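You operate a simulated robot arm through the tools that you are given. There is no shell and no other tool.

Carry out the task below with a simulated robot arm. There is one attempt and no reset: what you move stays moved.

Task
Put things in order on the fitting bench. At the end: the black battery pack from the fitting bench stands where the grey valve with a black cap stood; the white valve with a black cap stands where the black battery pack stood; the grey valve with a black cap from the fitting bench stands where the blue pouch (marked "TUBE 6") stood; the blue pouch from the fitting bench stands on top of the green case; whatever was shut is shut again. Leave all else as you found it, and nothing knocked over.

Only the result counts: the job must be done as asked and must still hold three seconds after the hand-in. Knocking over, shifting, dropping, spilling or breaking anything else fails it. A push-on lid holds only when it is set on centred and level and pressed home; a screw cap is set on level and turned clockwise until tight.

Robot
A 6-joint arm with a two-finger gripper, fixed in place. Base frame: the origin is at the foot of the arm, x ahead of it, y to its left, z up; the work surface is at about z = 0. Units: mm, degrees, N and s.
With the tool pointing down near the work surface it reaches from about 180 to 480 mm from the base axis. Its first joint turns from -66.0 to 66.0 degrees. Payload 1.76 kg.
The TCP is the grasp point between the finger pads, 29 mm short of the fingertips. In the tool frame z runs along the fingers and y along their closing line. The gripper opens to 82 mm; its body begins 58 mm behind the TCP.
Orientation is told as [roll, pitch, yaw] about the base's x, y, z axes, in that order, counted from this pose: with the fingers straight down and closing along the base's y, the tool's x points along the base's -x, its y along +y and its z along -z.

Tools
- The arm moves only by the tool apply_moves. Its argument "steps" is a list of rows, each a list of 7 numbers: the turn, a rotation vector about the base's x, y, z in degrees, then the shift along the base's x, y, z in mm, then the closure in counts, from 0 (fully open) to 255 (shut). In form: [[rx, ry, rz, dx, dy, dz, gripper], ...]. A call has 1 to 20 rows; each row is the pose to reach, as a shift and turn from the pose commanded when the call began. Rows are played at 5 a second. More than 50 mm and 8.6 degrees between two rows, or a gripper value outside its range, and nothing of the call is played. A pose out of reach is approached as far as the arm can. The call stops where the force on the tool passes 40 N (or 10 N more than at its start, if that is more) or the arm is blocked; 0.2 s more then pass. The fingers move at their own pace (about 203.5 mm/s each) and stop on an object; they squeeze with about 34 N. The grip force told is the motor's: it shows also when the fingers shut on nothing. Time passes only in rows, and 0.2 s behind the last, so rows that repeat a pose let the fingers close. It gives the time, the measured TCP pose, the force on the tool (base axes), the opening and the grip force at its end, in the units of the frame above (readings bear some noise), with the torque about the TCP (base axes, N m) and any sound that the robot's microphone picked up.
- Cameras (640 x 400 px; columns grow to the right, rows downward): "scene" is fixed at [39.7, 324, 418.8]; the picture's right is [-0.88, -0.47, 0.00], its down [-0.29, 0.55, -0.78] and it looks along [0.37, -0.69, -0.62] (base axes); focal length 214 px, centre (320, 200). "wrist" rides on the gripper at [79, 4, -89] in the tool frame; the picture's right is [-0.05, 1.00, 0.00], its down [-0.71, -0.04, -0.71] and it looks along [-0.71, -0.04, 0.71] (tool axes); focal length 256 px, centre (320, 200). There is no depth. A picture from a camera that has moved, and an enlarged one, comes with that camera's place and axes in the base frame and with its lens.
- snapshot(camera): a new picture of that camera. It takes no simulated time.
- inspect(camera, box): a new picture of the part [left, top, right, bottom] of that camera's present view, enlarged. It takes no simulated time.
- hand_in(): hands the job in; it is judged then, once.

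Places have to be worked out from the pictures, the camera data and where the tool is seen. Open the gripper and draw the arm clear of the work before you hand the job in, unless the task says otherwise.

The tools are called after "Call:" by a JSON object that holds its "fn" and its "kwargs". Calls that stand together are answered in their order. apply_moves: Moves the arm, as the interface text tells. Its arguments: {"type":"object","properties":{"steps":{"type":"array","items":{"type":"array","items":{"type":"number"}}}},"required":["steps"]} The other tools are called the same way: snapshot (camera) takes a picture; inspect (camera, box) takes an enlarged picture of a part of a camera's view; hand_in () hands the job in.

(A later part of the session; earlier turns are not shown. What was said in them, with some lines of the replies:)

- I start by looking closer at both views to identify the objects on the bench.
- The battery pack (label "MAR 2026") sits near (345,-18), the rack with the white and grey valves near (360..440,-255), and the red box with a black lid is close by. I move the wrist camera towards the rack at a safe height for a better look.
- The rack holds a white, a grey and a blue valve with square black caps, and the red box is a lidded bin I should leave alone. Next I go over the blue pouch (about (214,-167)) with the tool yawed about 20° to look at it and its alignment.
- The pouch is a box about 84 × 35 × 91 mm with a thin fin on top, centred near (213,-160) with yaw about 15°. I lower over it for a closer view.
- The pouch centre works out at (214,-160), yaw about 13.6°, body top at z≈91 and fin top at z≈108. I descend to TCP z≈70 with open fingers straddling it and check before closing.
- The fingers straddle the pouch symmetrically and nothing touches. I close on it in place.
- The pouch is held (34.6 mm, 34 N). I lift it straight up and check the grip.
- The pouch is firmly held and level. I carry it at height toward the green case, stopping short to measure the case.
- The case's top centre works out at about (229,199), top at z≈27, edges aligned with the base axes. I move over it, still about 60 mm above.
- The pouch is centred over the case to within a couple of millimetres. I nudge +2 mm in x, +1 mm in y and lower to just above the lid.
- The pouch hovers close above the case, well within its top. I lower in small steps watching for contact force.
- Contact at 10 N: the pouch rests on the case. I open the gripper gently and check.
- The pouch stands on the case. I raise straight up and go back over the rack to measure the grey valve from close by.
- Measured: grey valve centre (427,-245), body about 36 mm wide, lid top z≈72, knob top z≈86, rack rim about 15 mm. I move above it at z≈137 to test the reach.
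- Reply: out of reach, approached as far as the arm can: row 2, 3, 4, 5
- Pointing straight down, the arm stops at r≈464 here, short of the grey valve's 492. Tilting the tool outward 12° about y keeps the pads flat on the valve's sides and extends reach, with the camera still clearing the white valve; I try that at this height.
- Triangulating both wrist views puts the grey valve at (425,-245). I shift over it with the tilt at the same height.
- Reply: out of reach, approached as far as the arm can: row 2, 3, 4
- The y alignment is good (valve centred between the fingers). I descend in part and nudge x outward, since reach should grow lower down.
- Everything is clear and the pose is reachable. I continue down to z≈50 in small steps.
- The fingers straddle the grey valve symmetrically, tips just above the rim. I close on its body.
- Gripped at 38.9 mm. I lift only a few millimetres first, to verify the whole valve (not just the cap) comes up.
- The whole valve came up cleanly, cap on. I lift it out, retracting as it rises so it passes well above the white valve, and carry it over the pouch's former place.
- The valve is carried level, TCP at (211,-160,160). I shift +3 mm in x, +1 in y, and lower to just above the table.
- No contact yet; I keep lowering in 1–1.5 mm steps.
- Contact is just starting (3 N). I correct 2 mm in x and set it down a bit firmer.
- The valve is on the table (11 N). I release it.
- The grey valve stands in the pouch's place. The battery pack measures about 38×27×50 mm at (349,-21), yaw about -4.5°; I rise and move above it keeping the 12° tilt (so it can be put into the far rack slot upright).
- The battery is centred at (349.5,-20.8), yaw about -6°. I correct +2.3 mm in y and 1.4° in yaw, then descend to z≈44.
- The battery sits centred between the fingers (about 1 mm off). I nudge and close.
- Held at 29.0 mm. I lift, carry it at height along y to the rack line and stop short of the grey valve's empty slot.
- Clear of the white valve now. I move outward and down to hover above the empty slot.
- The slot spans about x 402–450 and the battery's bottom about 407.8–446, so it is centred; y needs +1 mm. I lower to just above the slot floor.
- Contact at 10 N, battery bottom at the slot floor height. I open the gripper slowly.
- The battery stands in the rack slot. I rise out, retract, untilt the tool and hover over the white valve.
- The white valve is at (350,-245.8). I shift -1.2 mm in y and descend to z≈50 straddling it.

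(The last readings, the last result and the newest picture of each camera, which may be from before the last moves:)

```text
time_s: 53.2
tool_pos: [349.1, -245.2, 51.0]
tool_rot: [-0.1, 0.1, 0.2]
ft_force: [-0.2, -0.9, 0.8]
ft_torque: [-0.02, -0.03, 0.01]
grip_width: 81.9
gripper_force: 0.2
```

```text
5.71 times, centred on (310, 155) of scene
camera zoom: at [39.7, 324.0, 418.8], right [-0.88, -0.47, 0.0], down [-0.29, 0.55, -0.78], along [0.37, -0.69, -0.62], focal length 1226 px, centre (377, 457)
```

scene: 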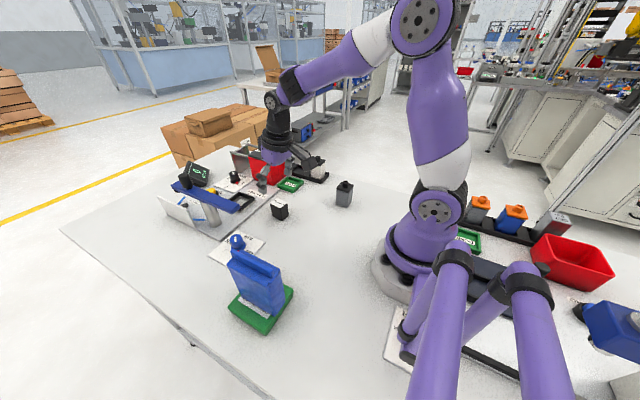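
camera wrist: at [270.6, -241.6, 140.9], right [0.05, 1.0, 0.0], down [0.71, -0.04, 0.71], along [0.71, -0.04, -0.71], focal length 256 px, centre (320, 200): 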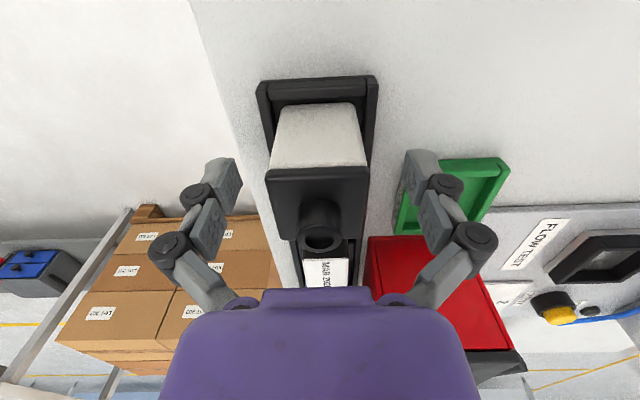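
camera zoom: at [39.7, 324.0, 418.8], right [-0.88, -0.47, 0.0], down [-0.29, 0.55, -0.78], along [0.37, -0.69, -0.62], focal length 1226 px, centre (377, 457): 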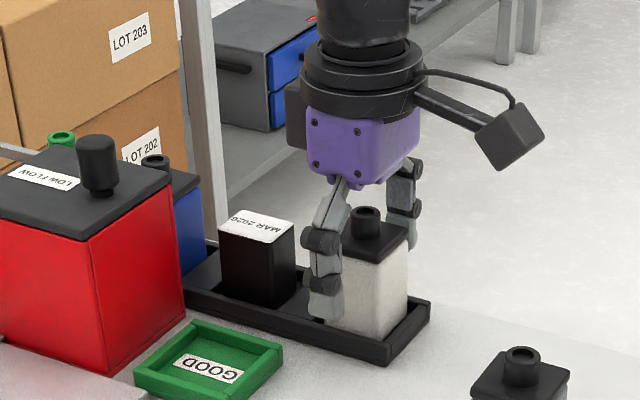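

Well aligned; I lower 2 mm more and close on the white valve.

Call:
{"fn": "apply_moves", "kwargs": {"steps": [[0, 0, 0, 0, 0, -2, 60], [0, 0, 0, 0, 0, -2, 110], [0, 0, 0, 0, 0, -2, 150], [0, 0, 0, 0, 0, -2, 220], [0, 0, 0, 0, 0, -2, 220]]}}

Call:
{"fn": "apply_moves", "kwargs": {"steps": [[0, 0, 0, 0, 0, 3, 220], [0, 0, 0, 0, 0, 8, 220], [0, 0, 0, 0, 0, 8, 220]]}}

Call:
{"fn": "inspect", "kwargs": {"camera": "scene", "box": [280, 130, 340, 190]}}

Call:
{"fn": "snapshot", "kwargs": {"camera": "wrist"}}

```text
time_s: 54.4
tool_pos: [350.4, -246.0, 50.7]
tool_rot: [-0.1, 0.0, 0.1]
ft_force: [0.0, 0.7, 3.2]
ft_torque: [0.0, 0.0, 0.02]
grip_width: 39.4
gripper_force: 34.0
```

```text
time_s: 55.2
tool_pos: [349.8, -245.3, 57.2]
tool_rot: [0.0, 0.1, 0.1]
ft_force: [0.6, 0.4, -1.7]
ft_torque: [-0.03, -0.02, 0.03]
grip_width: 39.3
gripper_force: 34.3
```

```text
6.67 times, centred on (310, 160) of scene
camera zoom: at [39.7, 324.0, 418.8], right [-0.88, -0.47, 0.0], down [-0.29, 0.55, -0.78], along [0.37, -0.69, -0.62], focal length 1430 px, centre (387, 467)
```

zoom: 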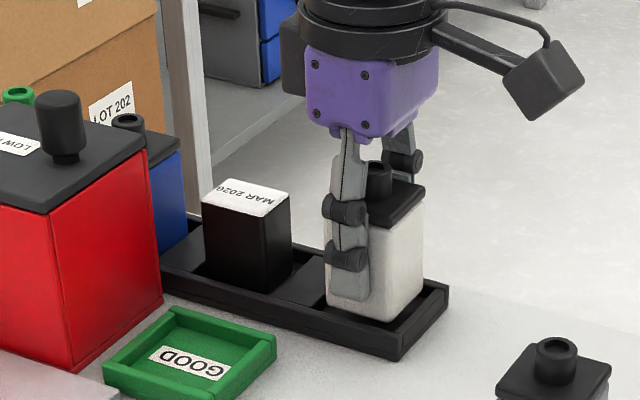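

```text
taken
camera wrist: at [270.2, -242.4, 146.4], right [0.05, 1.0, 0.0], down [0.71, -0.04, 0.71], along [0.71, -0.04, -0.71], focal length 256 px, centre (320, 200)
```

wrist: 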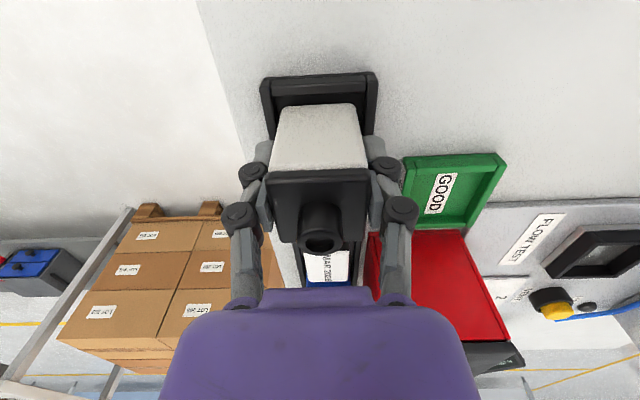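

The white valve is up with its cap on. I lift it clear and carry it along y to the battery's former place (349.5,-20.8).

Call:
{"fn": "apply_moves", "kwargs": {"steps": [[0, 0, 0, 0, 0, 25, 220], [0, 0, 0, 0, 0, 55, 220], [0, 0, 0, 0, 0, 85, 220], [0, 0, 0, 0, 40, 85, 220], [0, 0, 0, 0, 80, 85, 220], [0, 0, 0, 0, 120, 85, 220], [0, 0, 0, 0, 160, 85, 220], [0, 0, 0, 0, 200, 85, 220], [0, 0, 0, 0, 225, 75, 220], [0, 0, 0, 0, 225, 45, 220], [0, 0, 0, 0, 225, 45, 220]]}}

Call:
{"fn": "snapshot", "kwargs": {"camera": "wrist"}}

Call:
{"fn": "snapshot", "kwargs": {"camera": "scene"}}

```text
time_s: 57.6
tool_pos: [352.0, -18.5, 100.9]
tool_rot: [0.0, 0.0, 0.1]
ft_force: [-0.4, -0.4, -1.0]
ft_torque: [-0.02, 0.0, -0.01]
grip_width: 38.9
gripper_force: 33.7
```

```text
taken
camera wrist: at [271.8, -16.1, 191.2], right [0.05, 1.0, 0.0], down [0.71, -0.04, 0.71], along [0.71, -0.04, -0.71], focal length 256 px, centre (320, 200)
```

wrist: 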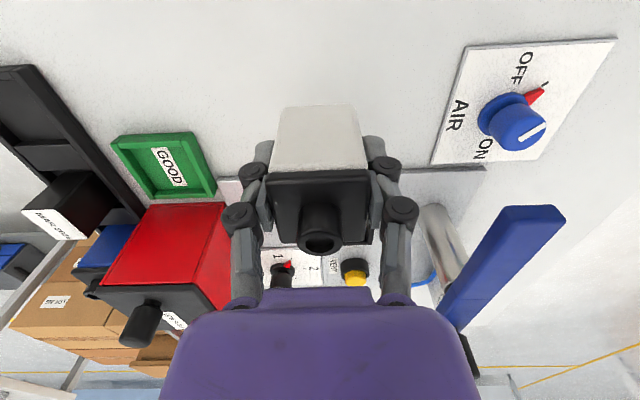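

```text
taken
```

scene: 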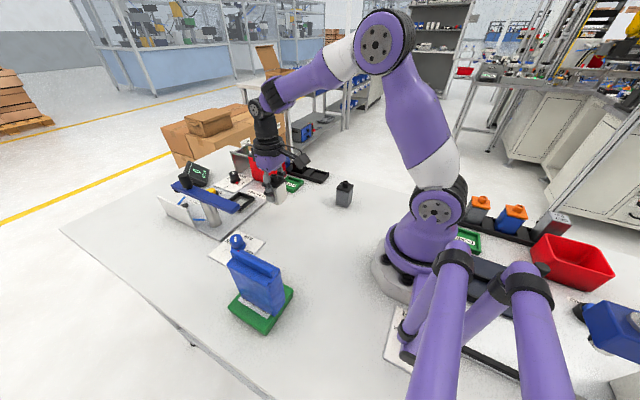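

TCP is at (350.8,-20.1); I shift -2 mm in x, -0.7 in y and lower to just above the table.

Call:
{"fn": "apply_moves", "kwargs": {"steps": [[0, 0, 0, -2, -0.7, -20, 220], [0, 0, 0, -2, -0.7, -40, 220], [0, 0, 0, -2, -0.7, -53, 220], [0, 0, 0, -2, -0.7, -54, 220], [0, 0, 0, -2, -0.7, -54, 220]]}}

Call:
{"fn": "inspect", "kwargs": {"camera": "scene", "box": [240, 150, 320, 230]}}

Call:
{"fn": "snapshot", "kwargs": {"camera": "wrist"}}

```text
time_s: 58.8
tool_pos: [348.8, -21.4, 48.2]
tool_rot: [0.1, 0.1, 0.2]
ft_force: [0.0, 0.4, -1.0]
ft_torque: [0.02, -0.01, 0.0]
grip_width: 38.9
gripper_force: 34.0
```

```text
5.00 times, centred on (280, 190) of scene
camera zoom: at [39.7, 324.0, 418.8], right [-0.88, -0.47, 0.0], down [-0.29, 0.55, -0.78], along [0.37, -0.69, -0.62], focal length 1072 px, centre (520, 250)
```

zoom: 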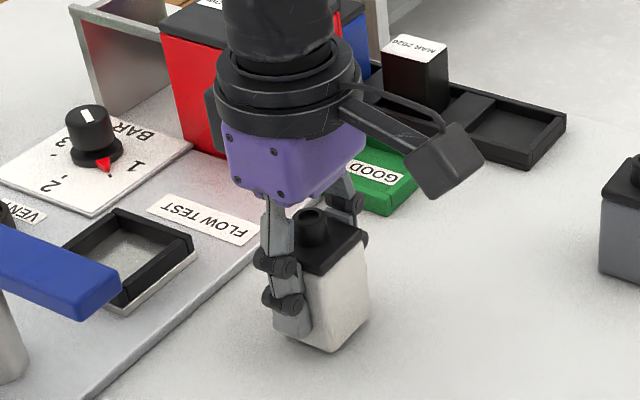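

```text
taken
camera wrist: at [269.1, -18.2, 137.3], right [0.05, 1.0, 0.0], down [0.71, -0.04, 0.71], along [0.71, -0.04, -0.71], focal length 256 px, centre (320, 200)
```

wrist: 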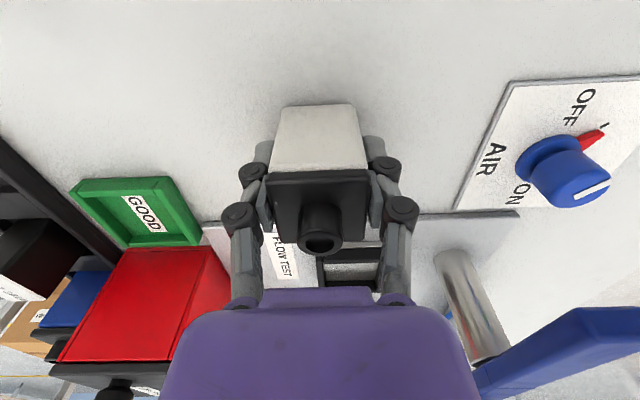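

Call:
{"fn": "apply_moves", "kwargs": {"steps": [[0, 0, 0, 0.5, 1, -1, 220], [0, 0, 0, 0.5, 1, -2, 220], [0, 0, 0, 0.5, 1, -3, 220], [0, 0, 0, 0.5, 1, -3, 220]]}}

```text
time_s: 59.8
tool_pos: [348.9, -20.4, 45.4]
tool_rot: [0.0, 0.0, 0.1]
ft_force: [-0.1, 0.0, -1.7]
ft_torque: [-0.01, -0.04, 0.02]
grip_width: 39.1
gripper_force: 34.0
```

Call:
{"fn": "apply_moves", "kwargs": {"steps": [[0, 0, 0, 0, 0, -0.8, 220], [0, 0, 0, 0, 0, -1.4, 220], [0, 0, 0, 0, 0, -1.4, 220]]}}

```text
time_s: 60.6
tool_pos: [348.7, -20.5, 43.2]
tool_rot: [0.0, 0.2, 0.1]
ft_force: [-2.6, -0.4, 6.8]
ft_torque: [-0.02, 0.07, -0.02]
grip_width: 39.2
gripper_force: 33.5
```

Contact at 7 N: the white valve rests on the table. I release it.

Call:
{"fn": "apply_moves", "kwargs": {"steps": [[0, 0, 0, 0, 0, 0, 125], [0, 0, 0, 0, 0, 0, 90], [0, 0, 0, 0, 0, 0, 20], [0, 0, 0, 0, 0, 0, 0]]}}

Call:
{"fn": "snapshot", "kwargs": {"camera": "wrist"}}

Call:
{"fn": "inspect", "kwargs": {"camera": "scene", "box": [240, 150, 320, 230]}}

```text
time_s: 61.6
tool_pos: [348.2, -19.9, 44.1]
tool_rot: [0.1, 0.0, 0.1]
ft_force: [0.1, 0.2, -0.2]
ft_torque: [-0.01, 0.0, -0.05]
grip_width: 82.2
gripper_force: 0.0
```

```text
taken
camera wrist: at [269.5, -16.7, 133.1], right [0.05, 1.0, 0.0], down [0.71, -0.04, 0.71], along [0.71, -0.04, -0.71], focal length 256 px, centre (320, 200)
```

wrist: 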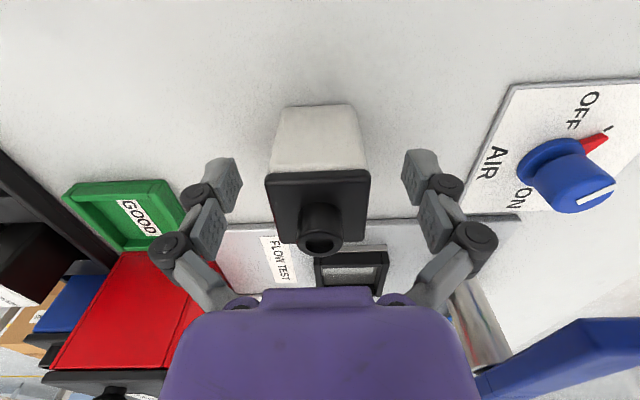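

```text
5.00 times, centred on (280, 190) of scene
camera zoom: at [39.7, 324.0, 418.8], right [-0.88, -0.47, 0.0], down [-0.29, 0.55, -0.78], along [0.37, -0.69, -0.62], focal length 1072 px, centre (520, 250)
```

zoom: 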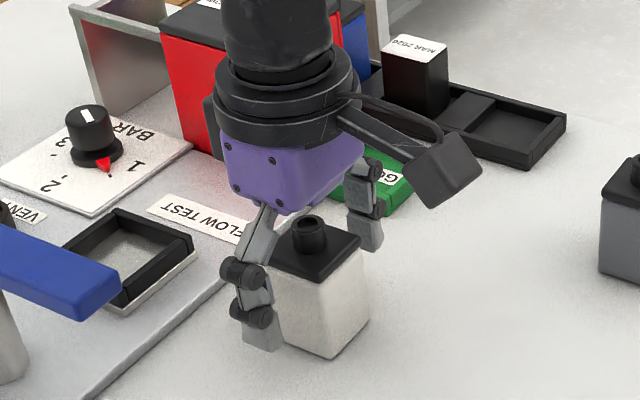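

The white valve stands free. I rise straight up and draw the arm back to a clear pose to check the whole bench.

Call:
{"fn": "apply_moves", "kwargs": {"steps": [[0, 0, 0, 0, 0, 30, 0], [0, 0, 0, 0, 0, 70, 0], [0, 0, 0, 0, 0, 115, 0], [0, 0, 0, 0, 0, 160, 0], [0, 0, 0, -20, -10, 200, 0], [0, 0, 0, -55, -28, 230, 0], [0, 0, 0, -55, -28, 244, 0], [0, 0, 0, -55, -28, 244, 0]]}}

Call:
{"fn": "snapshot", "kwargs": {"camera": "wrist"}}

Call:
{"fn": "snapshot", "kwargs": {"camera": "scene"}}

Call:
{"fn": "inspect", "kwargs": {"camera": "scene", "box": [150, 120, 390, 340]}}

Call:
{"fn": "inspect", "kwargs": {"camera": "wrist", "box": [120, 0, 640, 280]}}

```text
time_s: 63.4
tool_pos: [292.8, -47.2, 288.0]
tool_rot: [0.0, 0.0, 0.1]
ft_force: [-0.4, -1.0, 0.6]
ft_torque: [0.01, 0.0, 0.01]
grip_width: 81.9
gripper_force: 0.1
```

```text
taken
camera wrist: at [213.8, -44.1, 377.3], right [0.05, 1.0, 0.0], down [0.71, -0.04, 0.71], along [0.71, -0.04, -0.71], focal length 256 px, centre (320, 200)
```

wrist: 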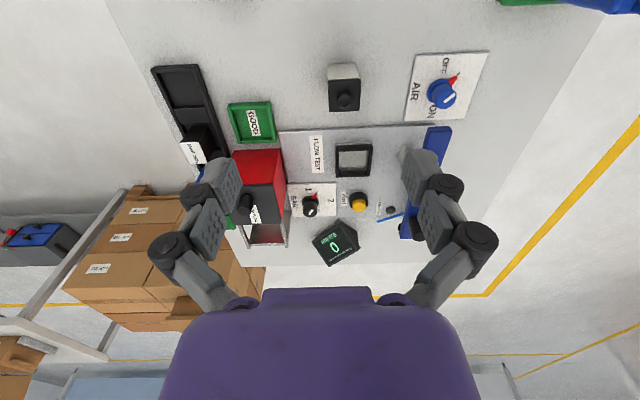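

```text
taken
```

scene: 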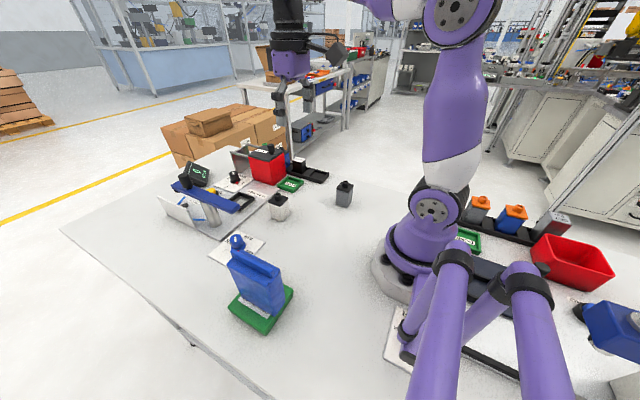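

```text
1.82 times, centred on (270, 230) of scene
camera zoom: at [39.7, 324.0, 418.8], right [-0.88, -0.47, 0.0], down [-0.29, 0.55, -0.78], along [0.37, -0.69, -0.62], focal length 390 px, centre (411, 146)
```

zoom: 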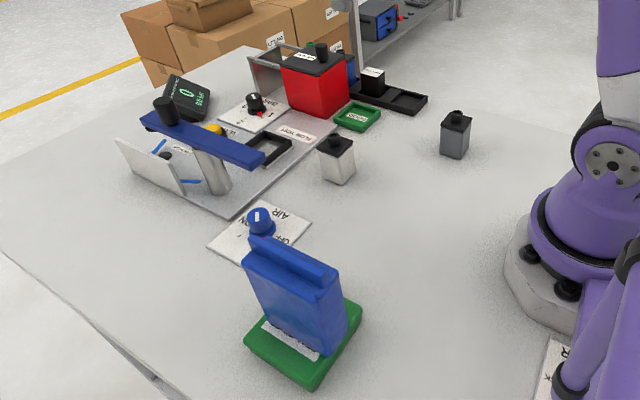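

```text
1.23 times, centred on (380, 140) of wrist
camera zoom: at [213.8, -44.1, 377.3], right [0.05, 1.0, 0.0], down [0.71, -0.04, 0.71], along [0.71, -0.04, -0.71], focal length 315 px, centre (246, 274)
```

zoom: 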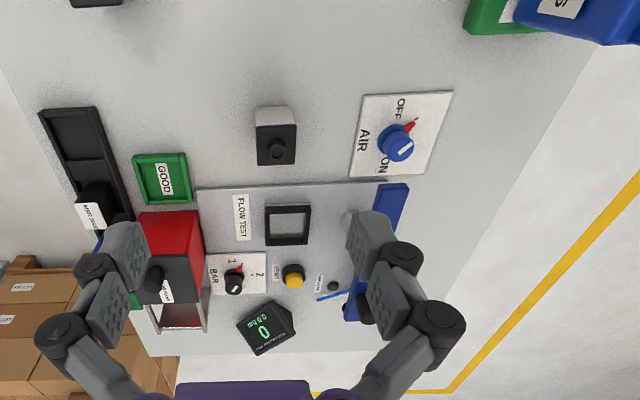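

Everything appears in place; I take a last closer look at the rack, the two valves and the pouch before handing in.

Call:
{"fn": "inspect", "kwargs": {"camera": "scene", "box": [230, 130, 370, 220]}}

Call:
{"fn": "inspect", "kwargs": {"camera": "scene", "box": [200, 220, 320, 340]}}

```text
4.44 times, centred on (300, 175) of scene
camera zoom: at [39.7, 324.0, 418.8], right [-0.88, -0.47, 0.0], down [-0.29, 0.55, -0.78], along [0.37, -0.69, -0.62], focal length 953 px, centre (409, 311)
```

zoom: 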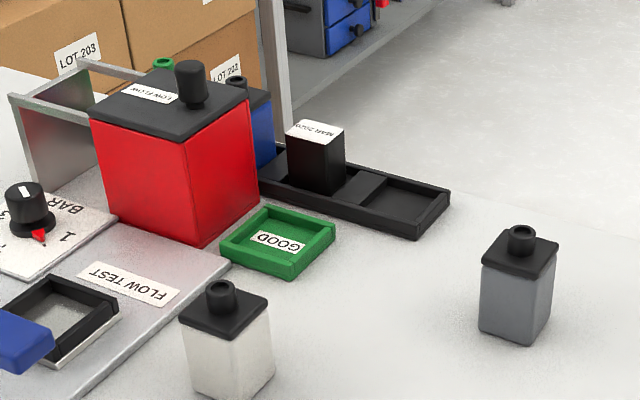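

```text
3.33 times, centred on (260, 280) of scene
camera zoom: at [39.7, 324.0, 418.8], right [-0.88, -0.47, 0.0], down [-0.29, 0.55, -0.78], along [0.37, -0.69, -0.62], focal length 715 px, centre (520, -67)
```

zoom: 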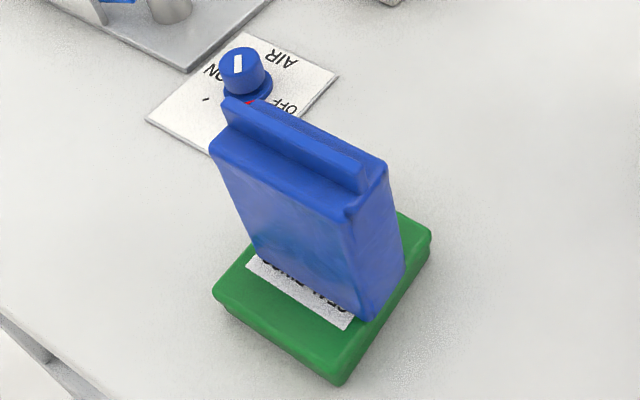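

All four objects stand where asked, nothing else has moved, the gripper is open and the arm is clear. I hand the job in.

Call:
{"fn": "hand_in", "kwargs": {}}

```text
The job is handed in.
```

I've handed the job in with all four objects moved as asked. The last pictures show each one upright and nothing else disturbed.

- **Blue pouch:** stands upright on the green case.
- **Grey valve:** stands where the pouch stood, within about 2 mm by my estimate from the pictures.
- **Black battery pack:** sits on the floor of the rack slot the grey valve came from.
- **White valve:** stands where the battery pack stood, within about 2 mm. Both valves kept their caps on while I moved them.

I opened nothing, so the lidded red box, the green case and the "AIR" valve are as I found them. The gripper is open and the arm is back near its starting pose, clear of the bench.
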